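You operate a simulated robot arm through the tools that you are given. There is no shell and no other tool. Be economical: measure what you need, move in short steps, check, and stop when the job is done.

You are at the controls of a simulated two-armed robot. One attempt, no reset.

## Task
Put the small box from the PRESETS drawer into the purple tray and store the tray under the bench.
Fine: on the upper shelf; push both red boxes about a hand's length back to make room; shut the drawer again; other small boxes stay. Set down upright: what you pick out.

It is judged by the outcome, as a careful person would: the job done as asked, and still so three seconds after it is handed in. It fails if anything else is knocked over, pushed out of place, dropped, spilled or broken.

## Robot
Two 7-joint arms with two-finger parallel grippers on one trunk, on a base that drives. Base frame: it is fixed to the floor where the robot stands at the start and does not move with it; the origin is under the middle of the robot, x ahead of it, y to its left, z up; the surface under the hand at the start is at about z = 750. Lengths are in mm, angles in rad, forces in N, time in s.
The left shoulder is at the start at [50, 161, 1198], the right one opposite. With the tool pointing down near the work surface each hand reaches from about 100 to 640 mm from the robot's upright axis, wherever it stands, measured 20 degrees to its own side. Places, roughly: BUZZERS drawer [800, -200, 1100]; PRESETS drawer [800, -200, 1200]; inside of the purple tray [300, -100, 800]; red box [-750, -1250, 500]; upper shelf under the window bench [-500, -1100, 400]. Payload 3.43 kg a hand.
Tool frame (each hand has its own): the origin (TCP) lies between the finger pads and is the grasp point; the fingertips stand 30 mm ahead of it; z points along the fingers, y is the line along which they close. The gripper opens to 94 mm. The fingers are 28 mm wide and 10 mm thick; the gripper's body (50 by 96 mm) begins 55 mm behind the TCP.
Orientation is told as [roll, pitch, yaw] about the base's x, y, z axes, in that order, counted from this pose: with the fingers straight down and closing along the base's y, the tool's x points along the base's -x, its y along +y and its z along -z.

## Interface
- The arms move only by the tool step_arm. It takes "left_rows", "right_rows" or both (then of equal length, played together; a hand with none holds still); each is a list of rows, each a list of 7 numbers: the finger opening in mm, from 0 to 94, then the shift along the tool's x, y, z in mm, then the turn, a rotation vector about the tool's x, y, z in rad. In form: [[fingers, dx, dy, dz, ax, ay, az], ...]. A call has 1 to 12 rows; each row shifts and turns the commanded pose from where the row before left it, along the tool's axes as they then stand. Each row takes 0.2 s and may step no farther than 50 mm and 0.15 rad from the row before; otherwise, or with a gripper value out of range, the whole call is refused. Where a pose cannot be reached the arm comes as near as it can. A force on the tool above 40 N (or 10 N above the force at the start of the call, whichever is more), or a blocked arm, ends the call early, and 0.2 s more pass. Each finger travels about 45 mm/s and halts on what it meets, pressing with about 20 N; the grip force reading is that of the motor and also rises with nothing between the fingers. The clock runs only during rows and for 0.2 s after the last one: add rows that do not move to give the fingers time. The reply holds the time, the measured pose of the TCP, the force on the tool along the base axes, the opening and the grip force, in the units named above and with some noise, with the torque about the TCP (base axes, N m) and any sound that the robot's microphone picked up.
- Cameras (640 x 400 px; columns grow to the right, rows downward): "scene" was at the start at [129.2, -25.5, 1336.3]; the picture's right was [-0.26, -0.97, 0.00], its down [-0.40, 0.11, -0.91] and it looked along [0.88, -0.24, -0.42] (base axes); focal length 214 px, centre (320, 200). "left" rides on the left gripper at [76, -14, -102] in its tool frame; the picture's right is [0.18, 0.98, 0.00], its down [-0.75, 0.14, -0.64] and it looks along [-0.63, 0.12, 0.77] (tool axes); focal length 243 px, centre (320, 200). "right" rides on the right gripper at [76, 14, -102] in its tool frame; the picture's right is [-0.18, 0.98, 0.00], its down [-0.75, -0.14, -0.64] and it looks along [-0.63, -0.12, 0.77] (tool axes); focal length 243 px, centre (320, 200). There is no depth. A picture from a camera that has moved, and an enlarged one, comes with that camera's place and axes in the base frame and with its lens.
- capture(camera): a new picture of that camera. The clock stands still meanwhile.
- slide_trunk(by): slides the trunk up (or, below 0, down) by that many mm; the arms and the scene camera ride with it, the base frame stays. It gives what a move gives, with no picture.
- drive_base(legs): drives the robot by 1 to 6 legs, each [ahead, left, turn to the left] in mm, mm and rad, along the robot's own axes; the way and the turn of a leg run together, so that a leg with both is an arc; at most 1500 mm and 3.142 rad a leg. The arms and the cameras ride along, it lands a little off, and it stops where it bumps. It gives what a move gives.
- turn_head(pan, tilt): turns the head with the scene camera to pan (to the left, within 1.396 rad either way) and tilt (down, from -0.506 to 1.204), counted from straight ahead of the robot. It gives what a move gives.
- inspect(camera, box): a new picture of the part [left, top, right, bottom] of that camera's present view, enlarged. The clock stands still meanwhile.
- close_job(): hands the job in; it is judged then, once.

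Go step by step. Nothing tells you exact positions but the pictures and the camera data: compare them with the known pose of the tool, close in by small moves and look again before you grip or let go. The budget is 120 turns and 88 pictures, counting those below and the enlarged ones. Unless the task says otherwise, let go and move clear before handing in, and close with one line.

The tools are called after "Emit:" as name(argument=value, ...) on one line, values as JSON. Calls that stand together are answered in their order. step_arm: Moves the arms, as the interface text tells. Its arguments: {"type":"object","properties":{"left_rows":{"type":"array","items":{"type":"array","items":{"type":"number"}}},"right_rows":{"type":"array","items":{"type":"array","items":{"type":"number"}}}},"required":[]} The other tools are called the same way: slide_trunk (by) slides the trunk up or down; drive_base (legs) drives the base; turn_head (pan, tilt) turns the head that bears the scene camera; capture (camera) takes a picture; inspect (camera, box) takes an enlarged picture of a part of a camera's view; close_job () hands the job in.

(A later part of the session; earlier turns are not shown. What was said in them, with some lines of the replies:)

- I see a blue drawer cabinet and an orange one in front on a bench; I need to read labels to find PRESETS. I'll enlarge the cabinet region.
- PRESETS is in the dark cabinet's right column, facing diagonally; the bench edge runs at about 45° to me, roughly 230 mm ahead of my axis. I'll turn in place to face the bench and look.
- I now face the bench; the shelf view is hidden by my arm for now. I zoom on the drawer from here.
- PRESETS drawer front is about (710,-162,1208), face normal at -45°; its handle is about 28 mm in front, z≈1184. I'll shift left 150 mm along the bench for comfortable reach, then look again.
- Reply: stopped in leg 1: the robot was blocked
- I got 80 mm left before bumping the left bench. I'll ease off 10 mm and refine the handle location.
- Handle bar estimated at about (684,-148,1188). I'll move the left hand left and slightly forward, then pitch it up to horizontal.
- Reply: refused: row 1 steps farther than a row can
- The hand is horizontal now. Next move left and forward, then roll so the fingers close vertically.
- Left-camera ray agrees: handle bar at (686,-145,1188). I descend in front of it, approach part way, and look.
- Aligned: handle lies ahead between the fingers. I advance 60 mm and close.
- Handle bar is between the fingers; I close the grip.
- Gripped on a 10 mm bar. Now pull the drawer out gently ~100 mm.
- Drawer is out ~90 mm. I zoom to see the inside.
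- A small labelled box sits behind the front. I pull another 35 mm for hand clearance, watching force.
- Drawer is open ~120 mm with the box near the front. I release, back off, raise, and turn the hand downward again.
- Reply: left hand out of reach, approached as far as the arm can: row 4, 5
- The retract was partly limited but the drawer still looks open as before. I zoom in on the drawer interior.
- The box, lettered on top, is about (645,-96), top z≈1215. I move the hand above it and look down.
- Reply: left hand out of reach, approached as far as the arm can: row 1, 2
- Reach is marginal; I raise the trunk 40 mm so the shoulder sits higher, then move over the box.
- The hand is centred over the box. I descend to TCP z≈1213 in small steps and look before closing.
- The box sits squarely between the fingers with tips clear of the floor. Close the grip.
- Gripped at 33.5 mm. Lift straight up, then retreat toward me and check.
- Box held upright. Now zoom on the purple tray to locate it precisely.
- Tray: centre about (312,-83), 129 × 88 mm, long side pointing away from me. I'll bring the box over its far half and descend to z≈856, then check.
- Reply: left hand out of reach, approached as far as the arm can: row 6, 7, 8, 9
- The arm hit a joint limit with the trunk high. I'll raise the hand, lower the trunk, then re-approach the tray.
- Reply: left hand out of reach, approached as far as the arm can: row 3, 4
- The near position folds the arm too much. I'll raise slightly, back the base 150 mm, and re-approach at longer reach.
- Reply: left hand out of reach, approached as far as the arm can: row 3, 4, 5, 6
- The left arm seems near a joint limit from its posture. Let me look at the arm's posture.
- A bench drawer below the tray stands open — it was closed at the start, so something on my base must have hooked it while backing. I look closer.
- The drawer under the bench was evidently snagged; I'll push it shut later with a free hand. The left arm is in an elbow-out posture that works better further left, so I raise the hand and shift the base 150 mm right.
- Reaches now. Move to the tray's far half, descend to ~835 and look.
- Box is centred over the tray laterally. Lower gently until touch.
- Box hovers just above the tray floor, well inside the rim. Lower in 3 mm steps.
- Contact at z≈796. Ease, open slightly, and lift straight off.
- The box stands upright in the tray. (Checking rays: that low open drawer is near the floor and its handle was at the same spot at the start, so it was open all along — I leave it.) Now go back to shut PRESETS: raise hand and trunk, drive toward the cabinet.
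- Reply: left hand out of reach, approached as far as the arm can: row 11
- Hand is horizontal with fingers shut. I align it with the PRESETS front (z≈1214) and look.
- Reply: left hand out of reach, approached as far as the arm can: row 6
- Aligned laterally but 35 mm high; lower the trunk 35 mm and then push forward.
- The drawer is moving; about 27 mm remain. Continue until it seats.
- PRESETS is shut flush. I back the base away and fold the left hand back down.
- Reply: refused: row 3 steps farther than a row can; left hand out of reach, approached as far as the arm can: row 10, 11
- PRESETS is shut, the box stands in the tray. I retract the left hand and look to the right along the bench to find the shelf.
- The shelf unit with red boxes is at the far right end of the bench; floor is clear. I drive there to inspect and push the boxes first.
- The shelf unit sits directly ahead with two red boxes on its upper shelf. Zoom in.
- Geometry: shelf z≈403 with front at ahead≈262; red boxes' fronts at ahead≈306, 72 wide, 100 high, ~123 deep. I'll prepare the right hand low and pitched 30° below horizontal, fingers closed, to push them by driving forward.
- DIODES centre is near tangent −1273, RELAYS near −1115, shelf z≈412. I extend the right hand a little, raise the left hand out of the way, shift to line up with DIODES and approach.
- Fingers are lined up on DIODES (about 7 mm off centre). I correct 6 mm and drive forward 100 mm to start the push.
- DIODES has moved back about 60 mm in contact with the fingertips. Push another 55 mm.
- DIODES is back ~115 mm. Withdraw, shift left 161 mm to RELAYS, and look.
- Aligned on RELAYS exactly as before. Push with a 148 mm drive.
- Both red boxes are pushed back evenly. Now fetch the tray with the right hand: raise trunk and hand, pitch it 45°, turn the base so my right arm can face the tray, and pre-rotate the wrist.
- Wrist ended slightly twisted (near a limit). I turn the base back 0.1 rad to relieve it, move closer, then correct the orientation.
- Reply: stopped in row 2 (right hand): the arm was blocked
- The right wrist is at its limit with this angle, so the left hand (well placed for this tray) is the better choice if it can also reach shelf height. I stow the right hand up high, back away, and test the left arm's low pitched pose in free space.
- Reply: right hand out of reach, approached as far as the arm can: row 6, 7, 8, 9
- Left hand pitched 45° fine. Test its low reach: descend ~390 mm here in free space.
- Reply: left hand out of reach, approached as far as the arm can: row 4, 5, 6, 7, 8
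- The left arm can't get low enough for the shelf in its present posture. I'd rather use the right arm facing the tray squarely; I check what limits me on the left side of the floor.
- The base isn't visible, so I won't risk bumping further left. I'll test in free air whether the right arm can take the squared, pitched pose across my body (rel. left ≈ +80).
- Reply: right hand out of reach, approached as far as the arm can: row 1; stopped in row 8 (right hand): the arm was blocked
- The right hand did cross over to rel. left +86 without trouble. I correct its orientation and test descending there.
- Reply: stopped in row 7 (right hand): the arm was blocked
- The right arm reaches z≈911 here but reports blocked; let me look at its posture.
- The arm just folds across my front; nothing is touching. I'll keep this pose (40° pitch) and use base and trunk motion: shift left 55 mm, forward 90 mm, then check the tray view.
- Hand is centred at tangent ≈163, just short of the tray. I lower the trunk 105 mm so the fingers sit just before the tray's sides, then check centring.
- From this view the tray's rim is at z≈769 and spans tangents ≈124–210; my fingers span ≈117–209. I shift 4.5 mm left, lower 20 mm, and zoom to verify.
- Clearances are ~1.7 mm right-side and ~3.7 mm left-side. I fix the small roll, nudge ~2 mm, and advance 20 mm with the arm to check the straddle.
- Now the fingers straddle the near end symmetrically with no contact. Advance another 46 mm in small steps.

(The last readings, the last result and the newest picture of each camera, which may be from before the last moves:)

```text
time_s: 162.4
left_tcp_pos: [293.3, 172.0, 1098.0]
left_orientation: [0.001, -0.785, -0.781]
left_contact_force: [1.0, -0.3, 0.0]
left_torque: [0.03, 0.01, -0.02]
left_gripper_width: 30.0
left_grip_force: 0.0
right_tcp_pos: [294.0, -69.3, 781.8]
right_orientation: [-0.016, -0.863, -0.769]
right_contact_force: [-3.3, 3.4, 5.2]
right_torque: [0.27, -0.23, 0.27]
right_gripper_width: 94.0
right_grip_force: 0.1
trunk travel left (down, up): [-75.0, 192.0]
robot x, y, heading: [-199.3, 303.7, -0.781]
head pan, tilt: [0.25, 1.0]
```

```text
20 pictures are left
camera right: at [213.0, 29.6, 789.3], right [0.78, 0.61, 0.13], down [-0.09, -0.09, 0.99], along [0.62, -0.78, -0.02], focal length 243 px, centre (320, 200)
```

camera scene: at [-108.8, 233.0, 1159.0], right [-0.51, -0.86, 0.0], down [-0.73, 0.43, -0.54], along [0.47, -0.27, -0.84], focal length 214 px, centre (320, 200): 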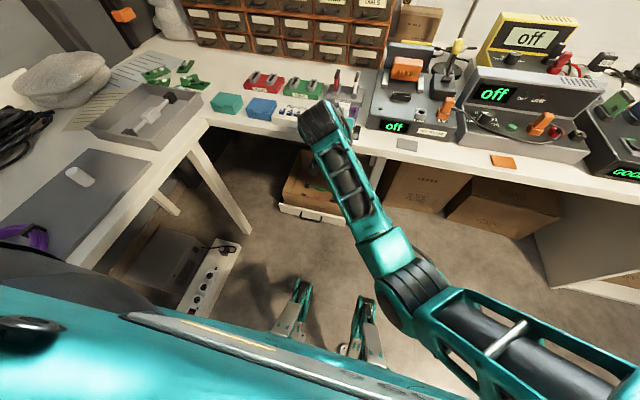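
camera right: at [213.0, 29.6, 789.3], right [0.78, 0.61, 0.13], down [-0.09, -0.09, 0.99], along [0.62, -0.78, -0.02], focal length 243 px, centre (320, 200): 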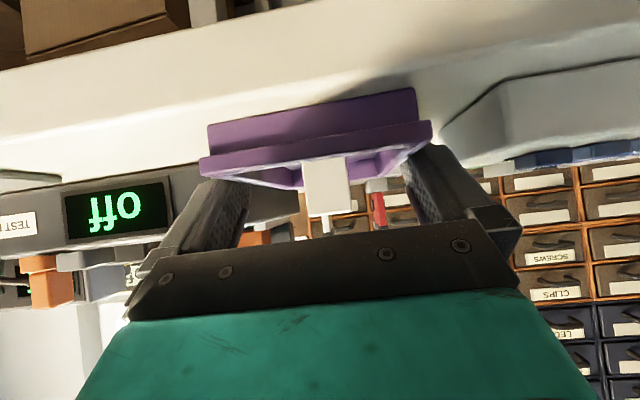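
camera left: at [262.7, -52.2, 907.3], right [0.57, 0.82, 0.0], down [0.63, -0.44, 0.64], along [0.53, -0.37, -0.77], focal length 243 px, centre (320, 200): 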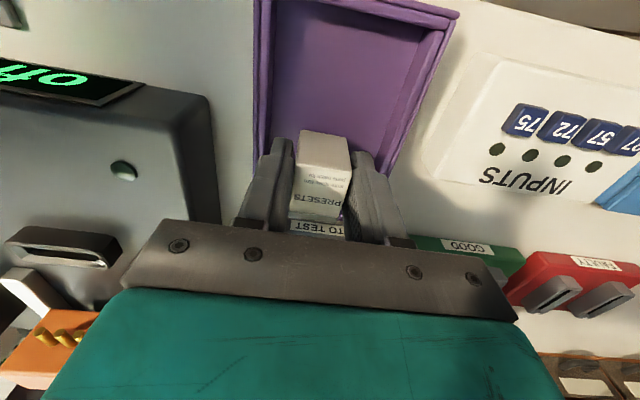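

Slight touch (fingertips brushing the bench). I raise 3 mm, trim orientation, and close the fingers on the tray.

Emit:
step_arm(right_rows=[[94, -2.3, 0, -1.9, -0.004, 0, 0.01], [94, 0, 0, 0, 0, 0, 0], [84, 0, 0, 0, 0, 0, 0], [78, 0, 0, 0, 0, 0, 0], [72, 0, 0, 0, 0, 0, 0], [72, 0, 0, 0, 0, 0, 0]])

Emit:
capture(camera="right")

```text
time_s: 163.8
left_tcp_pos: [293.3, 172.3, 1097.1]
left_orientation: [0.001, -0.784, -0.781]
left_contact_force: [-0.2, 0.5, -0.7]
left_torque: [-0.03, -0.03, 0.0]
left_gripper_width: 30.2
left_grip_force: 0.0
right_tcp_pos: [294.9, -71.3, 785.0]
right_orientation: [0.0, -0.864, -0.789]
right_contact_force: [0.4, 0.3, -0.8]
right_torque: [0.05, 0.04, 0.03]
right_gripper_width: 84.7
right_grip_force: 20.2
trunk travel left (down, up): [-75.0, 192.0]
robot x, y, heading: [-198.2, 297.8, -0.784]
head pan, tilt: [0.25, 1.0]
```

```text
19 pictures are left
camera right: at [214.2, 27.9, 793.6], right [0.78, 0.61, 0.14], down [-0.1, -0.1, 0.99], along [0.62, -0.79, -0.02], focal length 243 px, centre (320, 200)
```

right: 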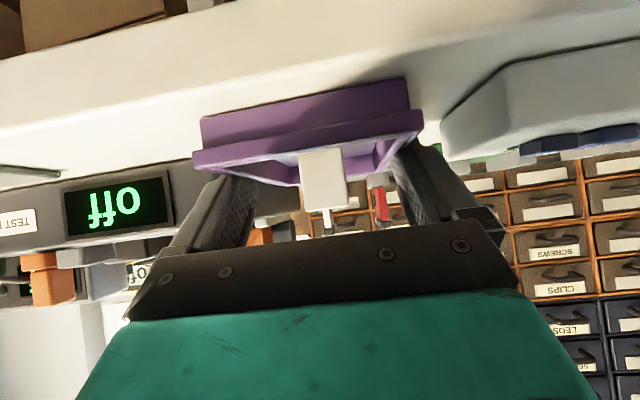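

Gripped at 84.7 mm. Lift 30 mm with the trunk and verify.

Emit:
slide_trunk(by=30)

Emit:
turn_head(pan=0.55, tilt=0.9)

Emit:
capture(camera="right")

Emit:
capture(camera="scene")

```text
time_s: 164.5
left_tcp_pos: [293.2, 171.5, 1127.0]
left_orientation: [0.0, -0.783, -0.78]
left_contact_force: [0.0, 0.2, 0.5]
left_torque: [0.01, -0.01, 0.0]
left_gripper_width: 30.0
left_grip_force: 0.1
right_tcp_pos: [295.3, -72.3, 815.1]
right_orientation: [0.002, -0.865, -0.789]
right_contact_force: [-0.3, 0.1, -1.0]
right_torque: [0.04, 0.01, -0.01]
right_gripper_width: 84.8
right_grip_force: 19.7
trunk travel left (down, up): [-105.0, 162.0]
robot x, y, heading: [-199.0, 298.3, -0.781]
head pan, tilt: [0.25, 1.0]
```

```text
time_s: 165.3
left_tcp_pos: [293.0, 172.7, 1127.3]
left_orientation: [0.0, -0.784, -0.78]
left_contact_force: [0.1, 1.1, 0.0]
left_torque: [-0.01, 0.0, -0.04]
left_gripper_width: 30.1
left_grip_force: 0.0
right_tcp_pos: [293.6, -72.8, 815.4]
right_orientation: [0.0, -0.867, -0.788]
right_contact_force: [-0.1, -0.7, -1.2]
right_torque: [0.04, 0.03, 0.02]
right_gripper_width: 84.8
right_grip_force: 19.8
trunk travel left (down, up): [-105.0, 162.0]
robot x, y, heading: [-197.2, 297.6, -0.776]
head pan, tilt: [0.55, 0.901]
```

```text
18 pictures are left
camera right: at [214.1, 28.1, 823.5], right [0.78, 0.61, 0.14], down [-0.1, -0.1, 0.99], along [0.62, -0.79, -0.02], focal length 243 px, centre (320, 200)
```

right: 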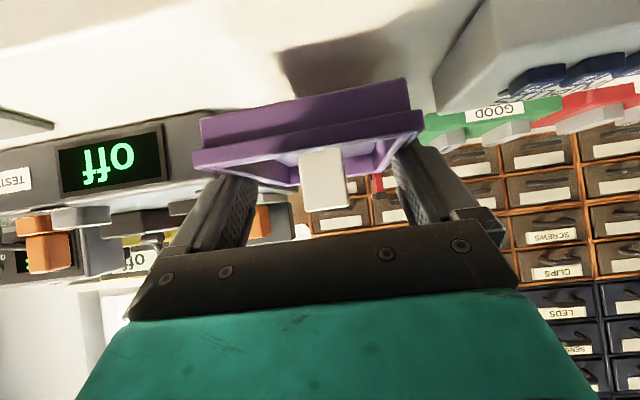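

```text
17 pictures are left
camera scene: at [-95.2, 250.9, 1176.2], right [-0.23, -0.97, 0.0], down [-0.76, 0.18, -0.62], along [0.6, -0.14, -0.78], focal length 214 px, centre (320, 200)
```

scene: 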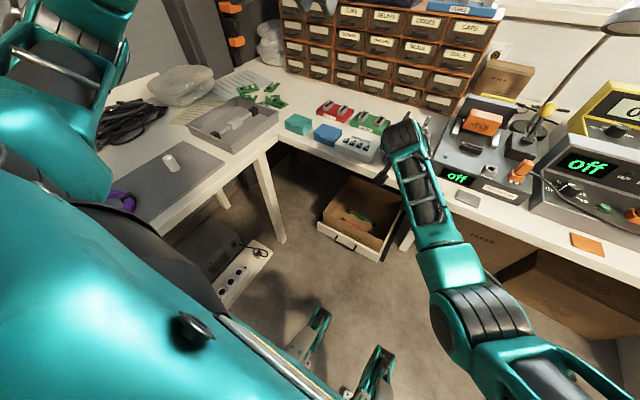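

Tray is held level with the box standing. Raise a bit more, back away from the bench, then shift the arm to my right side where it has good low reach.

Emit:
slide_trunk(by=50)

Emit:
drive_base(legs=[[-300, 0, 0]])

Emit:
step_arm(right_rows=[[72, 0, -25, 0, 0, 0, 0], [72, 0, -35, 0, 0, 0, 0], [72, 0, -35, 0, 0, 0, 0], [72, 0, -35, 0, 0, 0, 0], [72, 0, -35, 0, 0, 0, 0], [72, 0, -35, 0, 0, 0, 0], [72, 0, -35, 0, 0, 0, 0], [72, 0, -25, 0, 0, 0, 0], [72, 0, 0, 0, 0, 0, 0]])

```text
time_s: 166.2
left_tcp_pos: [294.3, 171.9, 1177.9]
left_orientation: [-0.001, -0.784, -0.782]
left_contact_force: [0.1, 0.1, 0.8]
left_torque: [0.01, 0.02, 0.01]
left_gripper_width: 30.0
left_grip_force: 0.1
right_tcp_pos: [294.0, -72.6, 864.2]
right_orientation: [0.0, -0.863, -0.788]
right_contact_force: [0.0, 0.1, -1.5]
right_torque: [0.0, 0.07, -0.02]
right_gripper_width: 84.5
right_grip_force: 20.3
trunk travel left (down, up): [-155.0, 112.0]
robot x, y, heading: [-196.2, 299.1, -0.786]
head pan, tilt: [0.55, 0.901]
```

```text
time_s: 168.3
left_tcp_pos: [80.3, 381.7, 1176.9]
left_orientation: [0.0, -0.787, -0.779]
left_contact_force: [0.2, -0.4, 1.3]
left_torque: [0.0, 0.0, -0.02]
left_gripper_width: 30.1
left_grip_force: 0.1
right_tcp_pos: [82.2, 139.4, 865.1]
right_orientation: [-0.001, -0.867, -0.79]
right_contact_force: [0.3, 0.0, -1.0]
right_torque: [0.04, 0.02, 0.0]
right_gripper_width: 84.5
right_grip_force: 20.2
trunk travel left (down, up): [-155.0, 112.0]
robot x, y, heading: [-414.4, 508.1, -0.779]
head pan, tilt: [0.55, 0.901]
```

```text
time_s: 170.3
left_tcp_pos: [81.8, 382.5, 1177.5]
left_orientation: [0.002, -0.785, -0.78]
left_contact_force: [-0.2, 0.9, 0.1]
left_torque: [0.01, 0.0, 0.01]
left_gripper_width: 29.8
left_grip_force: 0.0
right_tcp_pos: [-101.9, -45.2, 865.5]
right_orientation: [0.002, -0.865, -0.789]
right_contact_force: [-0.5, 0.6, -1.5]
right_torque: [-0.01, 0.03, 0.04]
right_gripper_width: 84.4
right_grip_force: 19.8
trunk travel left (down, up): [-155.0, 112.0]
robot x, y, heading: [-406.4, 503.4, -0.783]
head pan, tilt: [0.55, 0.901]
```

Good, still held. Bring the hand back ~110 mm, lower the trunk fully, and test the descent to shelf height in open space.

Emit:
step_arm(right_rows=[[72, 20, 0, -23.8, 0, 0, 0], [72, 25.7, 0, -30.6, 0, 0, 0], [72, 25, 0, -30, 0, 0, 0], [72, 0, 0, 0, 0, 0, 0]])

Emit:
slide_trunk(by=-155)

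Emit:
step_arm(right_rows=[[72, 23, 0, 19.3, 0, 0, 0], [72, 30.6, 0, 25.7, 0, 0, 0], [72, 30.6, 0, 25.7, 0, 0, 0], [72, 30.6, 0, 25.7, 0, 0, 0], [72, 30.6, 0, 25.7, 0, 0, 0], [72, 20, 0, 16.8, 0, 0, 0], [72, 0, 0, 0, 0, 0, 0]])

```text
time_s: 171.3
left_tcp_pos: [80.7, 382.5, 1176.8]
left_orientation: [-0.001, -0.785, -0.78]
left_contact_force: [0.4, 0.5, -0.6]
left_torque: [-0.03, 0.01, -0.02]
left_gripper_width: 29.9
left_grip_force: 0.0
right_tcp_pos: [-180.9, 31.9, 866.6]
right_orientation: [0.001, -0.864, -0.788]
right_contact_force: [-0.6, 0.0, -2.2]
right_torque: [0.05, 0.01, -0.02]
right_gripper_width: 84.5
right_grip_force: 20.3
trunk travel left (down, up): [-155.0, 112.0]
robot x, y, heading: [-408.7, 503.6, -0.774]
head pan, tilt: [0.55, 0.901]
```

```text
time_s: 173.1
left_tcp_pos: [80.9, 382.4, 1022.5]
left_orientation: [0.002, -0.784, -0.779]
left_contact_force: [0.2, 0.5, 0.2]
left_torque: [0.01, 0.01, 0.02]
left_gripper_width: 30.1
left_grip_force: 0.0
right_tcp_pos: [-180.5, 32.4, 711.7]
right_orientation: [0.0, -0.865, -0.79]
right_contact_force: [0.0, 0.2, -1.0]
right_torque: [0.0, 0.0, 0.03]
right_gripper_width: 84.6
right_grip_force: 20.1
trunk travel left (down, up): [0.0, 267.0]
robot x, y, heading: [-413.6, 506.9, -0.779]
head pan, tilt: [0.55, 0.901]
```

```text
time_s: 174.7
left_tcp_pos: [81.5, 382.0, 1022.3]
left_orientation: [-0.001, -0.782, -0.781]
left_contact_force: [-0.8, 0.0, -0.7]
left_torque: [0.0, 0.07, -0.03]
left_gripper_width: 29.9
left_grip_force: 0.2
right_tcp_pos: [-180.8, 34.1, 495.8]
right_orientation: [0.0, -0.865, -0.789]
right_contact_force: [-0.1, 0.4, -1.2]
right_torque: [0.01, 0.06, 0.02]
right_gripper_width: 84.5
right_grip_force: 20.0
trunk travel left (down, up): [0.0, 267.0]
robot x, y, heading: [-412.6, 516.0, -0.779]
head pan, tilt: [0.55, 0.901]
```

Reached z≈496 with the tray level. Now drive to the shelf: right ~1085 mm, then forward part way and look.

Emit:
drive_base(legs=[[0, -1085, 0], [230, 0, 0]])

Emit:
turn_head(pan=-0.2, tilt=0.75)

Emit:
capture(camera="scene")

Emit:
capture(camera="right")

```text
time_s: 185.7
left_tcp_pos: [-515.9, -545.3, 1023.1]
left_orientation: [0.0, -0.783, -0.788]
left_contact_force: [0.5, -0.3, -0.9]
left_torque: [0.0, 0.0, 0.04]
left_gripper_width: 30.3
left_grip_force: 0.1
right_tcp_pos: [-781.6, -891.0, 495.8]
right_orientation: [0.0, -0.864, -0.798]
right_contact_force: [-0.1, 0.0, -0.5]
right_torque: [-0.01, 0.05, 0.02]
right_gripper_width: 84.4
right_grip_force: 19.8
trunk travel left (down, up): [0.0, 267.0]
robot x, y, heading: [-1008.3, -417.5, -0.794]
head pan, tilt: [0.55, 0.901]
```

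```text
time_s: 186.8
left_tcp_pos: [-516.7, -545.1, 1022.9]
left_orientation: [0.0, -0.784, -0.789]
left_contact_force: [-0.2, 0.6, -0.2]
left_torque: [0.01, -0.02, 0.0]
left_gripper_width: 29.7
left_grip_force: 0.1
right_tcp_pos: [-782.5, -890.2, 495.6]
right_orientation: [0.0, -0.864, -0.798]
right_contact_force: [-0.2, 0.3, -1.0]
right_torque: [0.02, 0.05, 0.02]
right_gripper_width: 84.5
right_grip_force: 19.3
trunk travel left (down, up): [0.0, 267.0]
robot x, y, heading: [-1006.0, -417.1, -0.789]
head pan, tilt: [-0.201, 0.75]
```

```text
16 pictures are left
camera scene: at [-931.8, -512.7, 1083.1], right [-0.84, -0.55, 0.0], down [-0.37, 0.57, -0.73], along [0.4, -0.61, -0.68], focal length 214 px, centre (320, 200)
```

scene: 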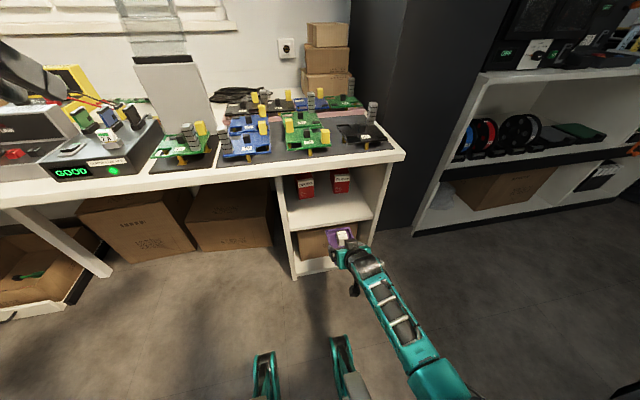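

```text
15 pictures are left
camera right: at [-861.4, -789.8, 503.7], right [0.79, 0.6, 0.14], down [-0.1, -0.1, 0.99], along [0.61, -0.79, -0.02], focal length 243 px, centre (320, 200)
```

right: 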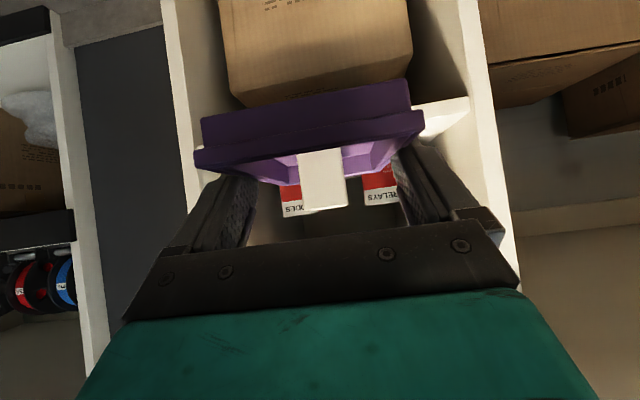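

Near perfect alignment. I zoom in on the shelf to verify free depth before inserting.

Emit:
inspect(camera="scene", box=[265, 160, 405, 290])

```text
3.08 times, centred on (335, 225) of scene
camera zoom: at [-931.8, -512.7, 1083.1], right [-0.84, -0.55, 0.0], down [-0.37, 0.57, -0.73], along [0.4, -0.61, -0.68], focal length 660 px, centre (274, 123)
```

zoom: 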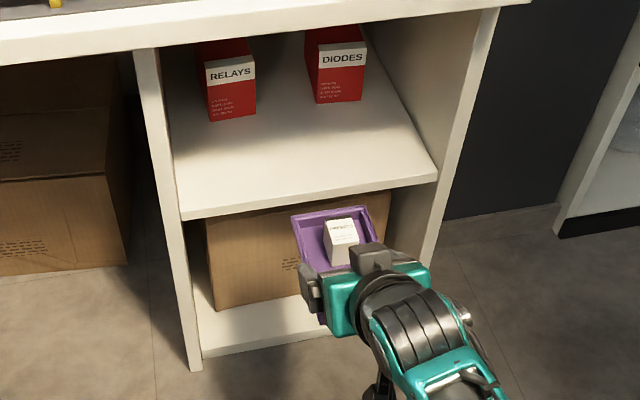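

Space between shelf edge (≈255) and red boxes (≈432) is about 177 mm — enough for the 129 mm tray. Drive it in.

Emit:
drive_base(legs=[[150, -6, 0], [94, 0, 0]])

Emit:
capture(camera="right")

Emit:
inspect(camera="scene", box=[250, 170, 430, 320])

```text
time_s: 188.9
left_tcp_pos: [-348.1, -721.0, 1022.2]
left_orientation: [0.0, -0.783, -0.789]
left_contact_force: [0.3, -0.6, 0.8]
left_torque: [0.0, 0.02, -0.01]
left_gripper_width: 30.0
left_grip_force: 0.0
right_tcp_pos: [-614.5, -1068.2, 495.0]
right_orientation: [0.001, -0.864, -0.798]
right_contact_force: [0.4, -0.1, -1.1]
right_torque: [0.0, 0.04, 0.01]
right_gripper_width: 84.5
right_grip_force: 20.5
trunk travel left (down, up): [0.0, 267.0]
robot x, y, heading: [-839.5, -588.5, -0.79]
head pan, tilt: [-0.201, 0.75]
```

```text
13 pictures are left
camera right: at [-693.5, -967.5, 503.7], right [0.79, 0.6, 0.14], down [-0.1, -0.1, 0.99], along [0.61, -0.79, -0.02], focal length 243 px, centre (320, 200)
```

right: 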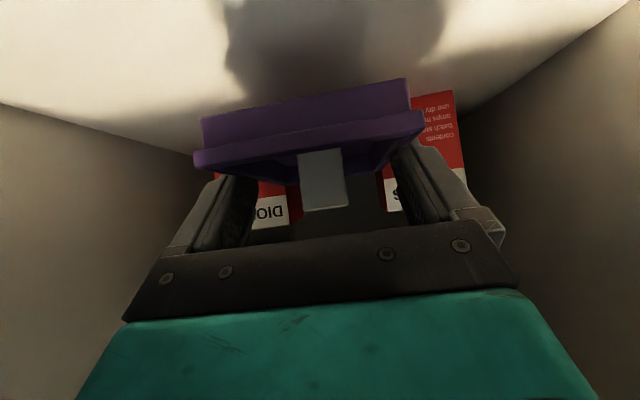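

```text
2.67 times, centred on (340, 245) of scene
camera zoom: at [-764.1, -690.4, 1083.1], right [-0.84, -0.55, 0.0], down [-0.37, 0.57, -0.73], along [0.4, -0.61, -0.68], focal length 572 px, centre (267, 80)
```

zoom: 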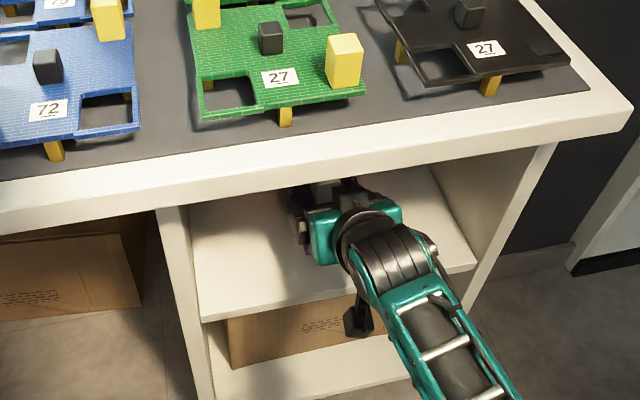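

The tray is over the free part of the shelf. Lower gently until it touches.

Emit:
step_arm(right_rows=[[72, 11.5, 0, 9.6, 0, 0, 0], [72, 9.2, 0, 7.7, 0, 0, 0], [72, 3.1, 0, 2.6, 0, 0, 0], [72, 3.1, 0, 2.6, 0, 0, 0], [72, 2.3, 0, 1.9, 0, 0, 0], [72, 0, 0, 0, 0, 0, 0]])

Emit:
capture(camera="right")

```text
time_s: 190.3
left_tcp_pos: [-347.2, -722.0, 1022.9]
left_orientation: [0.001, -0.785, -0.79]
left_contact_force: [0.5, 0.1, -0.6]
left_torque: [0.01, -0.01, -0.01]
left_gripper_width: 30.0
left_grip_force: 0.0
right_tcp_pos: [-615.4, -1067.6, 457.5]
right_orientation: [-0.001, -0.864, -0.796]
right_contact_force: [0.0, -0.2, -1.3]
right_torque: [0.06, 0.07, 0.01]
right_gripper_width: 84.8
right_grip_force: 19.7
trunk travel left (down, up): [0.0, 267.0]
robot x, y, heading: [-837.9, -589.9, -0.788]
head pan, tilt: [-0.201, 0.75]
```

```text
11 pictures are left
camera right: at [-694.1, -967.0, 465.5], right [0.79, 0.6, 0.14], down [-0.1, -0.1, 0.99], along [0.61, -0.79, -0.02], focal length 243 px, centre (320, 200)
```

right: 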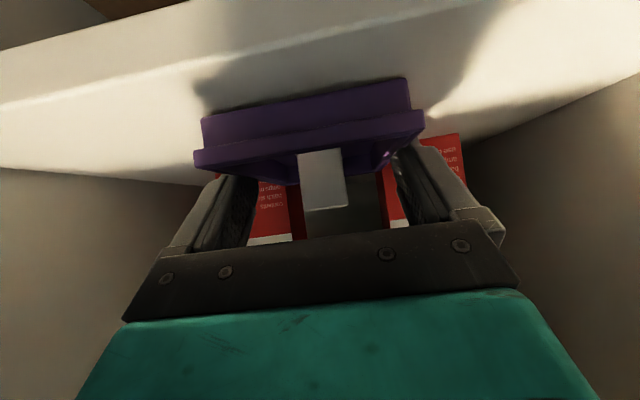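

No contact yet; continue in 2 mm steps.

Emit:
step_arm(right_rows=[[72, 1.53, 0, 1.29, 0, 0, 0], [72, 1.53, 0, 1.29, 0, 0, 0], [72, 1.53, 0, 1.29, 0, 0, 0], [72, 1.53, 0, 1.29, 0, 0, 0], [72, 0, 0, 0, 0, 0, 0]])

```text
time_s: 191.5
left_tcp_pos: [-349.3, -722.2, 1023.8]
left_orientation: [0.001, -0.787, -0.788]
left_contact_force: [-0.2, -0.9, -0.6]
left_torque: [0.02, 0.02, 0.02]
left_gripper_width: 29.9
left_grip_force: 0.0
right_tcp_pos: [-612.4, -1072.9, 454.7]
right_orientation: [-0.005, -0.877, -0.794]
right_contact_force: [-3.6, 1.5, 10.9]
right_torque: [0.53, 0.24, 0.09]
right_gripper_width: 84.6
right_grip_force: 19.7
trunk travel left (down, up): [0.0, 267.0]
robot x, y, heading: [-834.5, -586.1, -0.787]
head pan, tilt: [-0.201, 0.75]
```

Touchdown (≈11 N). Relieve 2 mm, open fully, and check before withdrawing.

Emit:
step_arm(right_rows=[[72, -1.5, 0, -1.3, 0, 0, 0], [80, 0, 0, 0, 0, 0, 0], [94, 0, 0, 0, 0, 0, 0], [94, 0, 0, 0, 0, 0, 0], [94, 0, 0, 0, 0, 0, 0]])

Emit:
capture(camera="right")

```text
time_s: 192.7
left_tcp_pos: [-348.8, -722.3, 1021.8]
left_orientation: [0.0, -0.785, -0.789]
left_contact_force: [-0.1, 0.8, -0.3]
left_torque: [0.0, 0.01, -0.02]
left_gripper_width: 30.1
left_grip_force: 0.0
right_tcp_pos: [-615.8, -1073.1, 452.9]
right_orientation: [-0.014, -0.87, -0.789]
right_contact_force: [-1.4, 1.0, -2.6]
right_torque: [-0.16, -0.18, 0.06]
right_gripper_width: 94.0
right_grip_force: 0.1
trunk travel left (down, up): [0.0, 267.0]
robot x, y, heading: [-839.4, -588.0, -0.788]
head pan, tilt: [-0.201, 0.75]
```

```text
10 pictures are left
camera right: at [-694.9, -972.9, 460.6], right [0.79, 0.6, 0.13], down [-0.1, -0.09, 0.99], along [0.61, -0.79, -0.01], focal length 243 px, centre (320, 200)
```

right: 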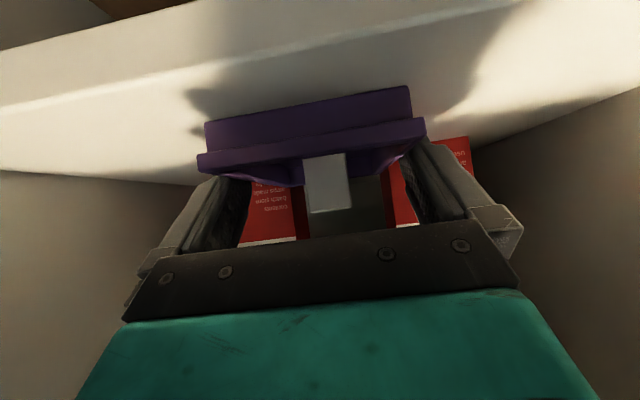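

Tray rests on the shelf, fingers open. Withdraw along the tool axis in small steps and look.

Emit:
step_arm(right_rows=[[94, 0, 0, -6, 0, 0, 0], [94, 0, 0, -8, 0, 0, 0], [94, 0, 0, -10, 0, 0, 0], [94, 0, 0, -12, 0, 0, 0], [94, 0, 0, 0, 0, 0, 0]])

Emit:
capture(camera="right")

```text
time_s: 194.1
left_tcp_pos: [-348.2, -721.5, 1022.6]
left_orientation: [0.001, -0.785, -0.789]
left_contact_force: [-1.3, -0.2, 0.1]
left_torque: [0.01, 0.0, 0.0]
left_gripper_width: 30.0
left_grip_force: 0.0
right_tcp_pos: [-598.2, -1092.2, 527.8]
right_orientation: [-0.008, -0.986, -0.797]
right_contact_force: [0.0, -0.8, 1.6]
right_torque: [-0.01, 0.05, 0.0]
right_gripper_width: 93.9
right_grip_force: 0.0
trunk travel left (down, up): [0.0, 267.0]
robot x, y, heading: [-832.0, -592.8, -0.787]
head pan, tilt: [-0.201, 0.75]
stopped in row 5 (right hand): the arm was blocked; the commanded pose is now the measured one
```

```text
9 pictures are left
camera right: at [-676.8, -991.5, 521.7], right [0.78, 0.61, 0.15], down [-0.18, -0.01, 0.98], along [0.6, -0.79, 0.1], focal length 243 px, centre (320, 200)
```

right: 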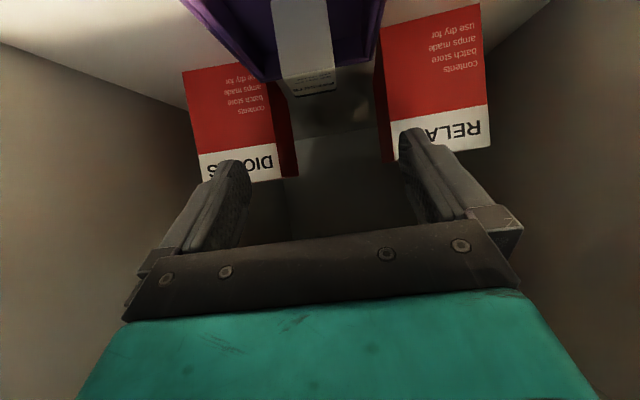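

The hand popped up clear above the tray; box still stands inside. I back the base straight out and check.

Emit:
drive_base(legs=[[-330, 0, 0]])

Emit:
inspect(camera="scene", box=[240, 150, 430, 300])

Emit:
capture(camera="right")

```text
time_s: 196.3
left_tcp_pos: [-580.6, -486.1, 1023.1]
left_orientation: [0.0, -0.784, -0.785]
left_contact_force: [-0.7, 0.0, -0.6]
left_torque: [-0.05, -0.01, 0.01]
left_gripper_width: 29.9
left_grip_force: 0.1
right_tcp_pos: [-826.8, -858.1, 529.4]
right_orientation: [-0.009, -0.986, -0.793]
right_contact_force: [-0.3, 0.3, 1.0]
right_torque: [-0.01, 0.02, -0.01]
right_gripper_width: 93.9
right_grip_force: 0.1
trunk travel left (down, up): [0.0, 267.0]
robot x, y, heading: [-1072.4, -355.7, -0.785]
head pan, tilt: [-0.201, 0.75]
```

```text
2.67 times, centred on (335, 225) of scene
camera zoom: at [-996.1, -456.7, 1083.1], right [-0.83, -0.55, 0.0], down [-0.38, 0.57, -0.73], along [0.4, -0.61, -0.68], focal length 572 px, centre (280, 133)
```

zoom: 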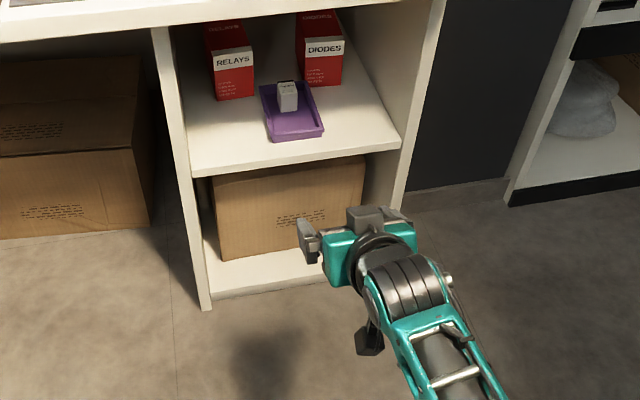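

```text
7 pictures are left
camera right: at [-907.5, -757.3, 521.6], right [0.78, 0.61, 0.15], down [-0.18, -0.01, 0.98], along [0.6, -0.79, 0.1], focal length 243 px, centre (320, 200)
```

right: 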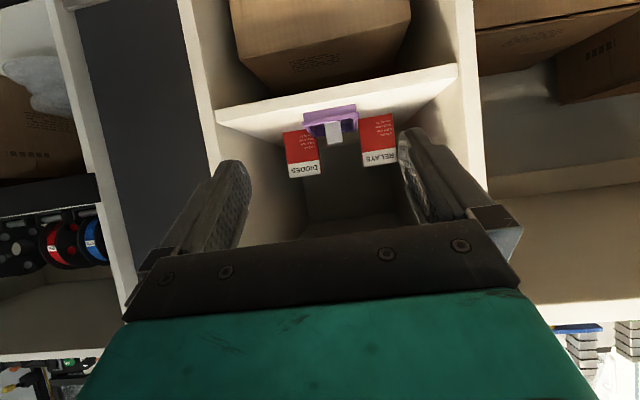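

The tray is fully on the shelf, box inside. One closer look at the tray and red boxes.

Emit:
inspect(camera="scene", box=[295, 145, 375, 210])

```text
6.15 times, centred on (335, 178) of scene
camera zoom: at [-996.1, -456.7, 1083.1], right [-0.83, -0.55, 0.0], down [-0.38, 0.57, -0.73], along [0.4, -0.61, -0.68], focal length 1320 px, centre (228, 338)
```

zoom: 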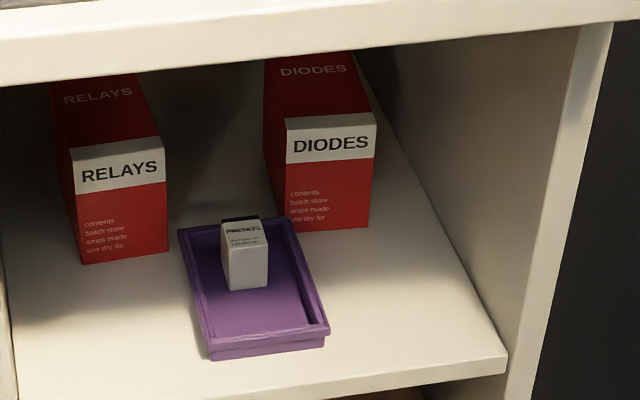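

The tray with the PRESETS box standing upright is on the upper shelf, the red boxes are upright behind it, the PRESETS drawer is shut, and both hands are clear. I'm handing the job in.

Emit:
close_job()

```text
The job is handed in.
```

The PRESETS box stands upright in the purple tray, which is on the upper shelf under the bench; both red boxes are about 120–130 mm further back, and the PRESETS drawer is shut.
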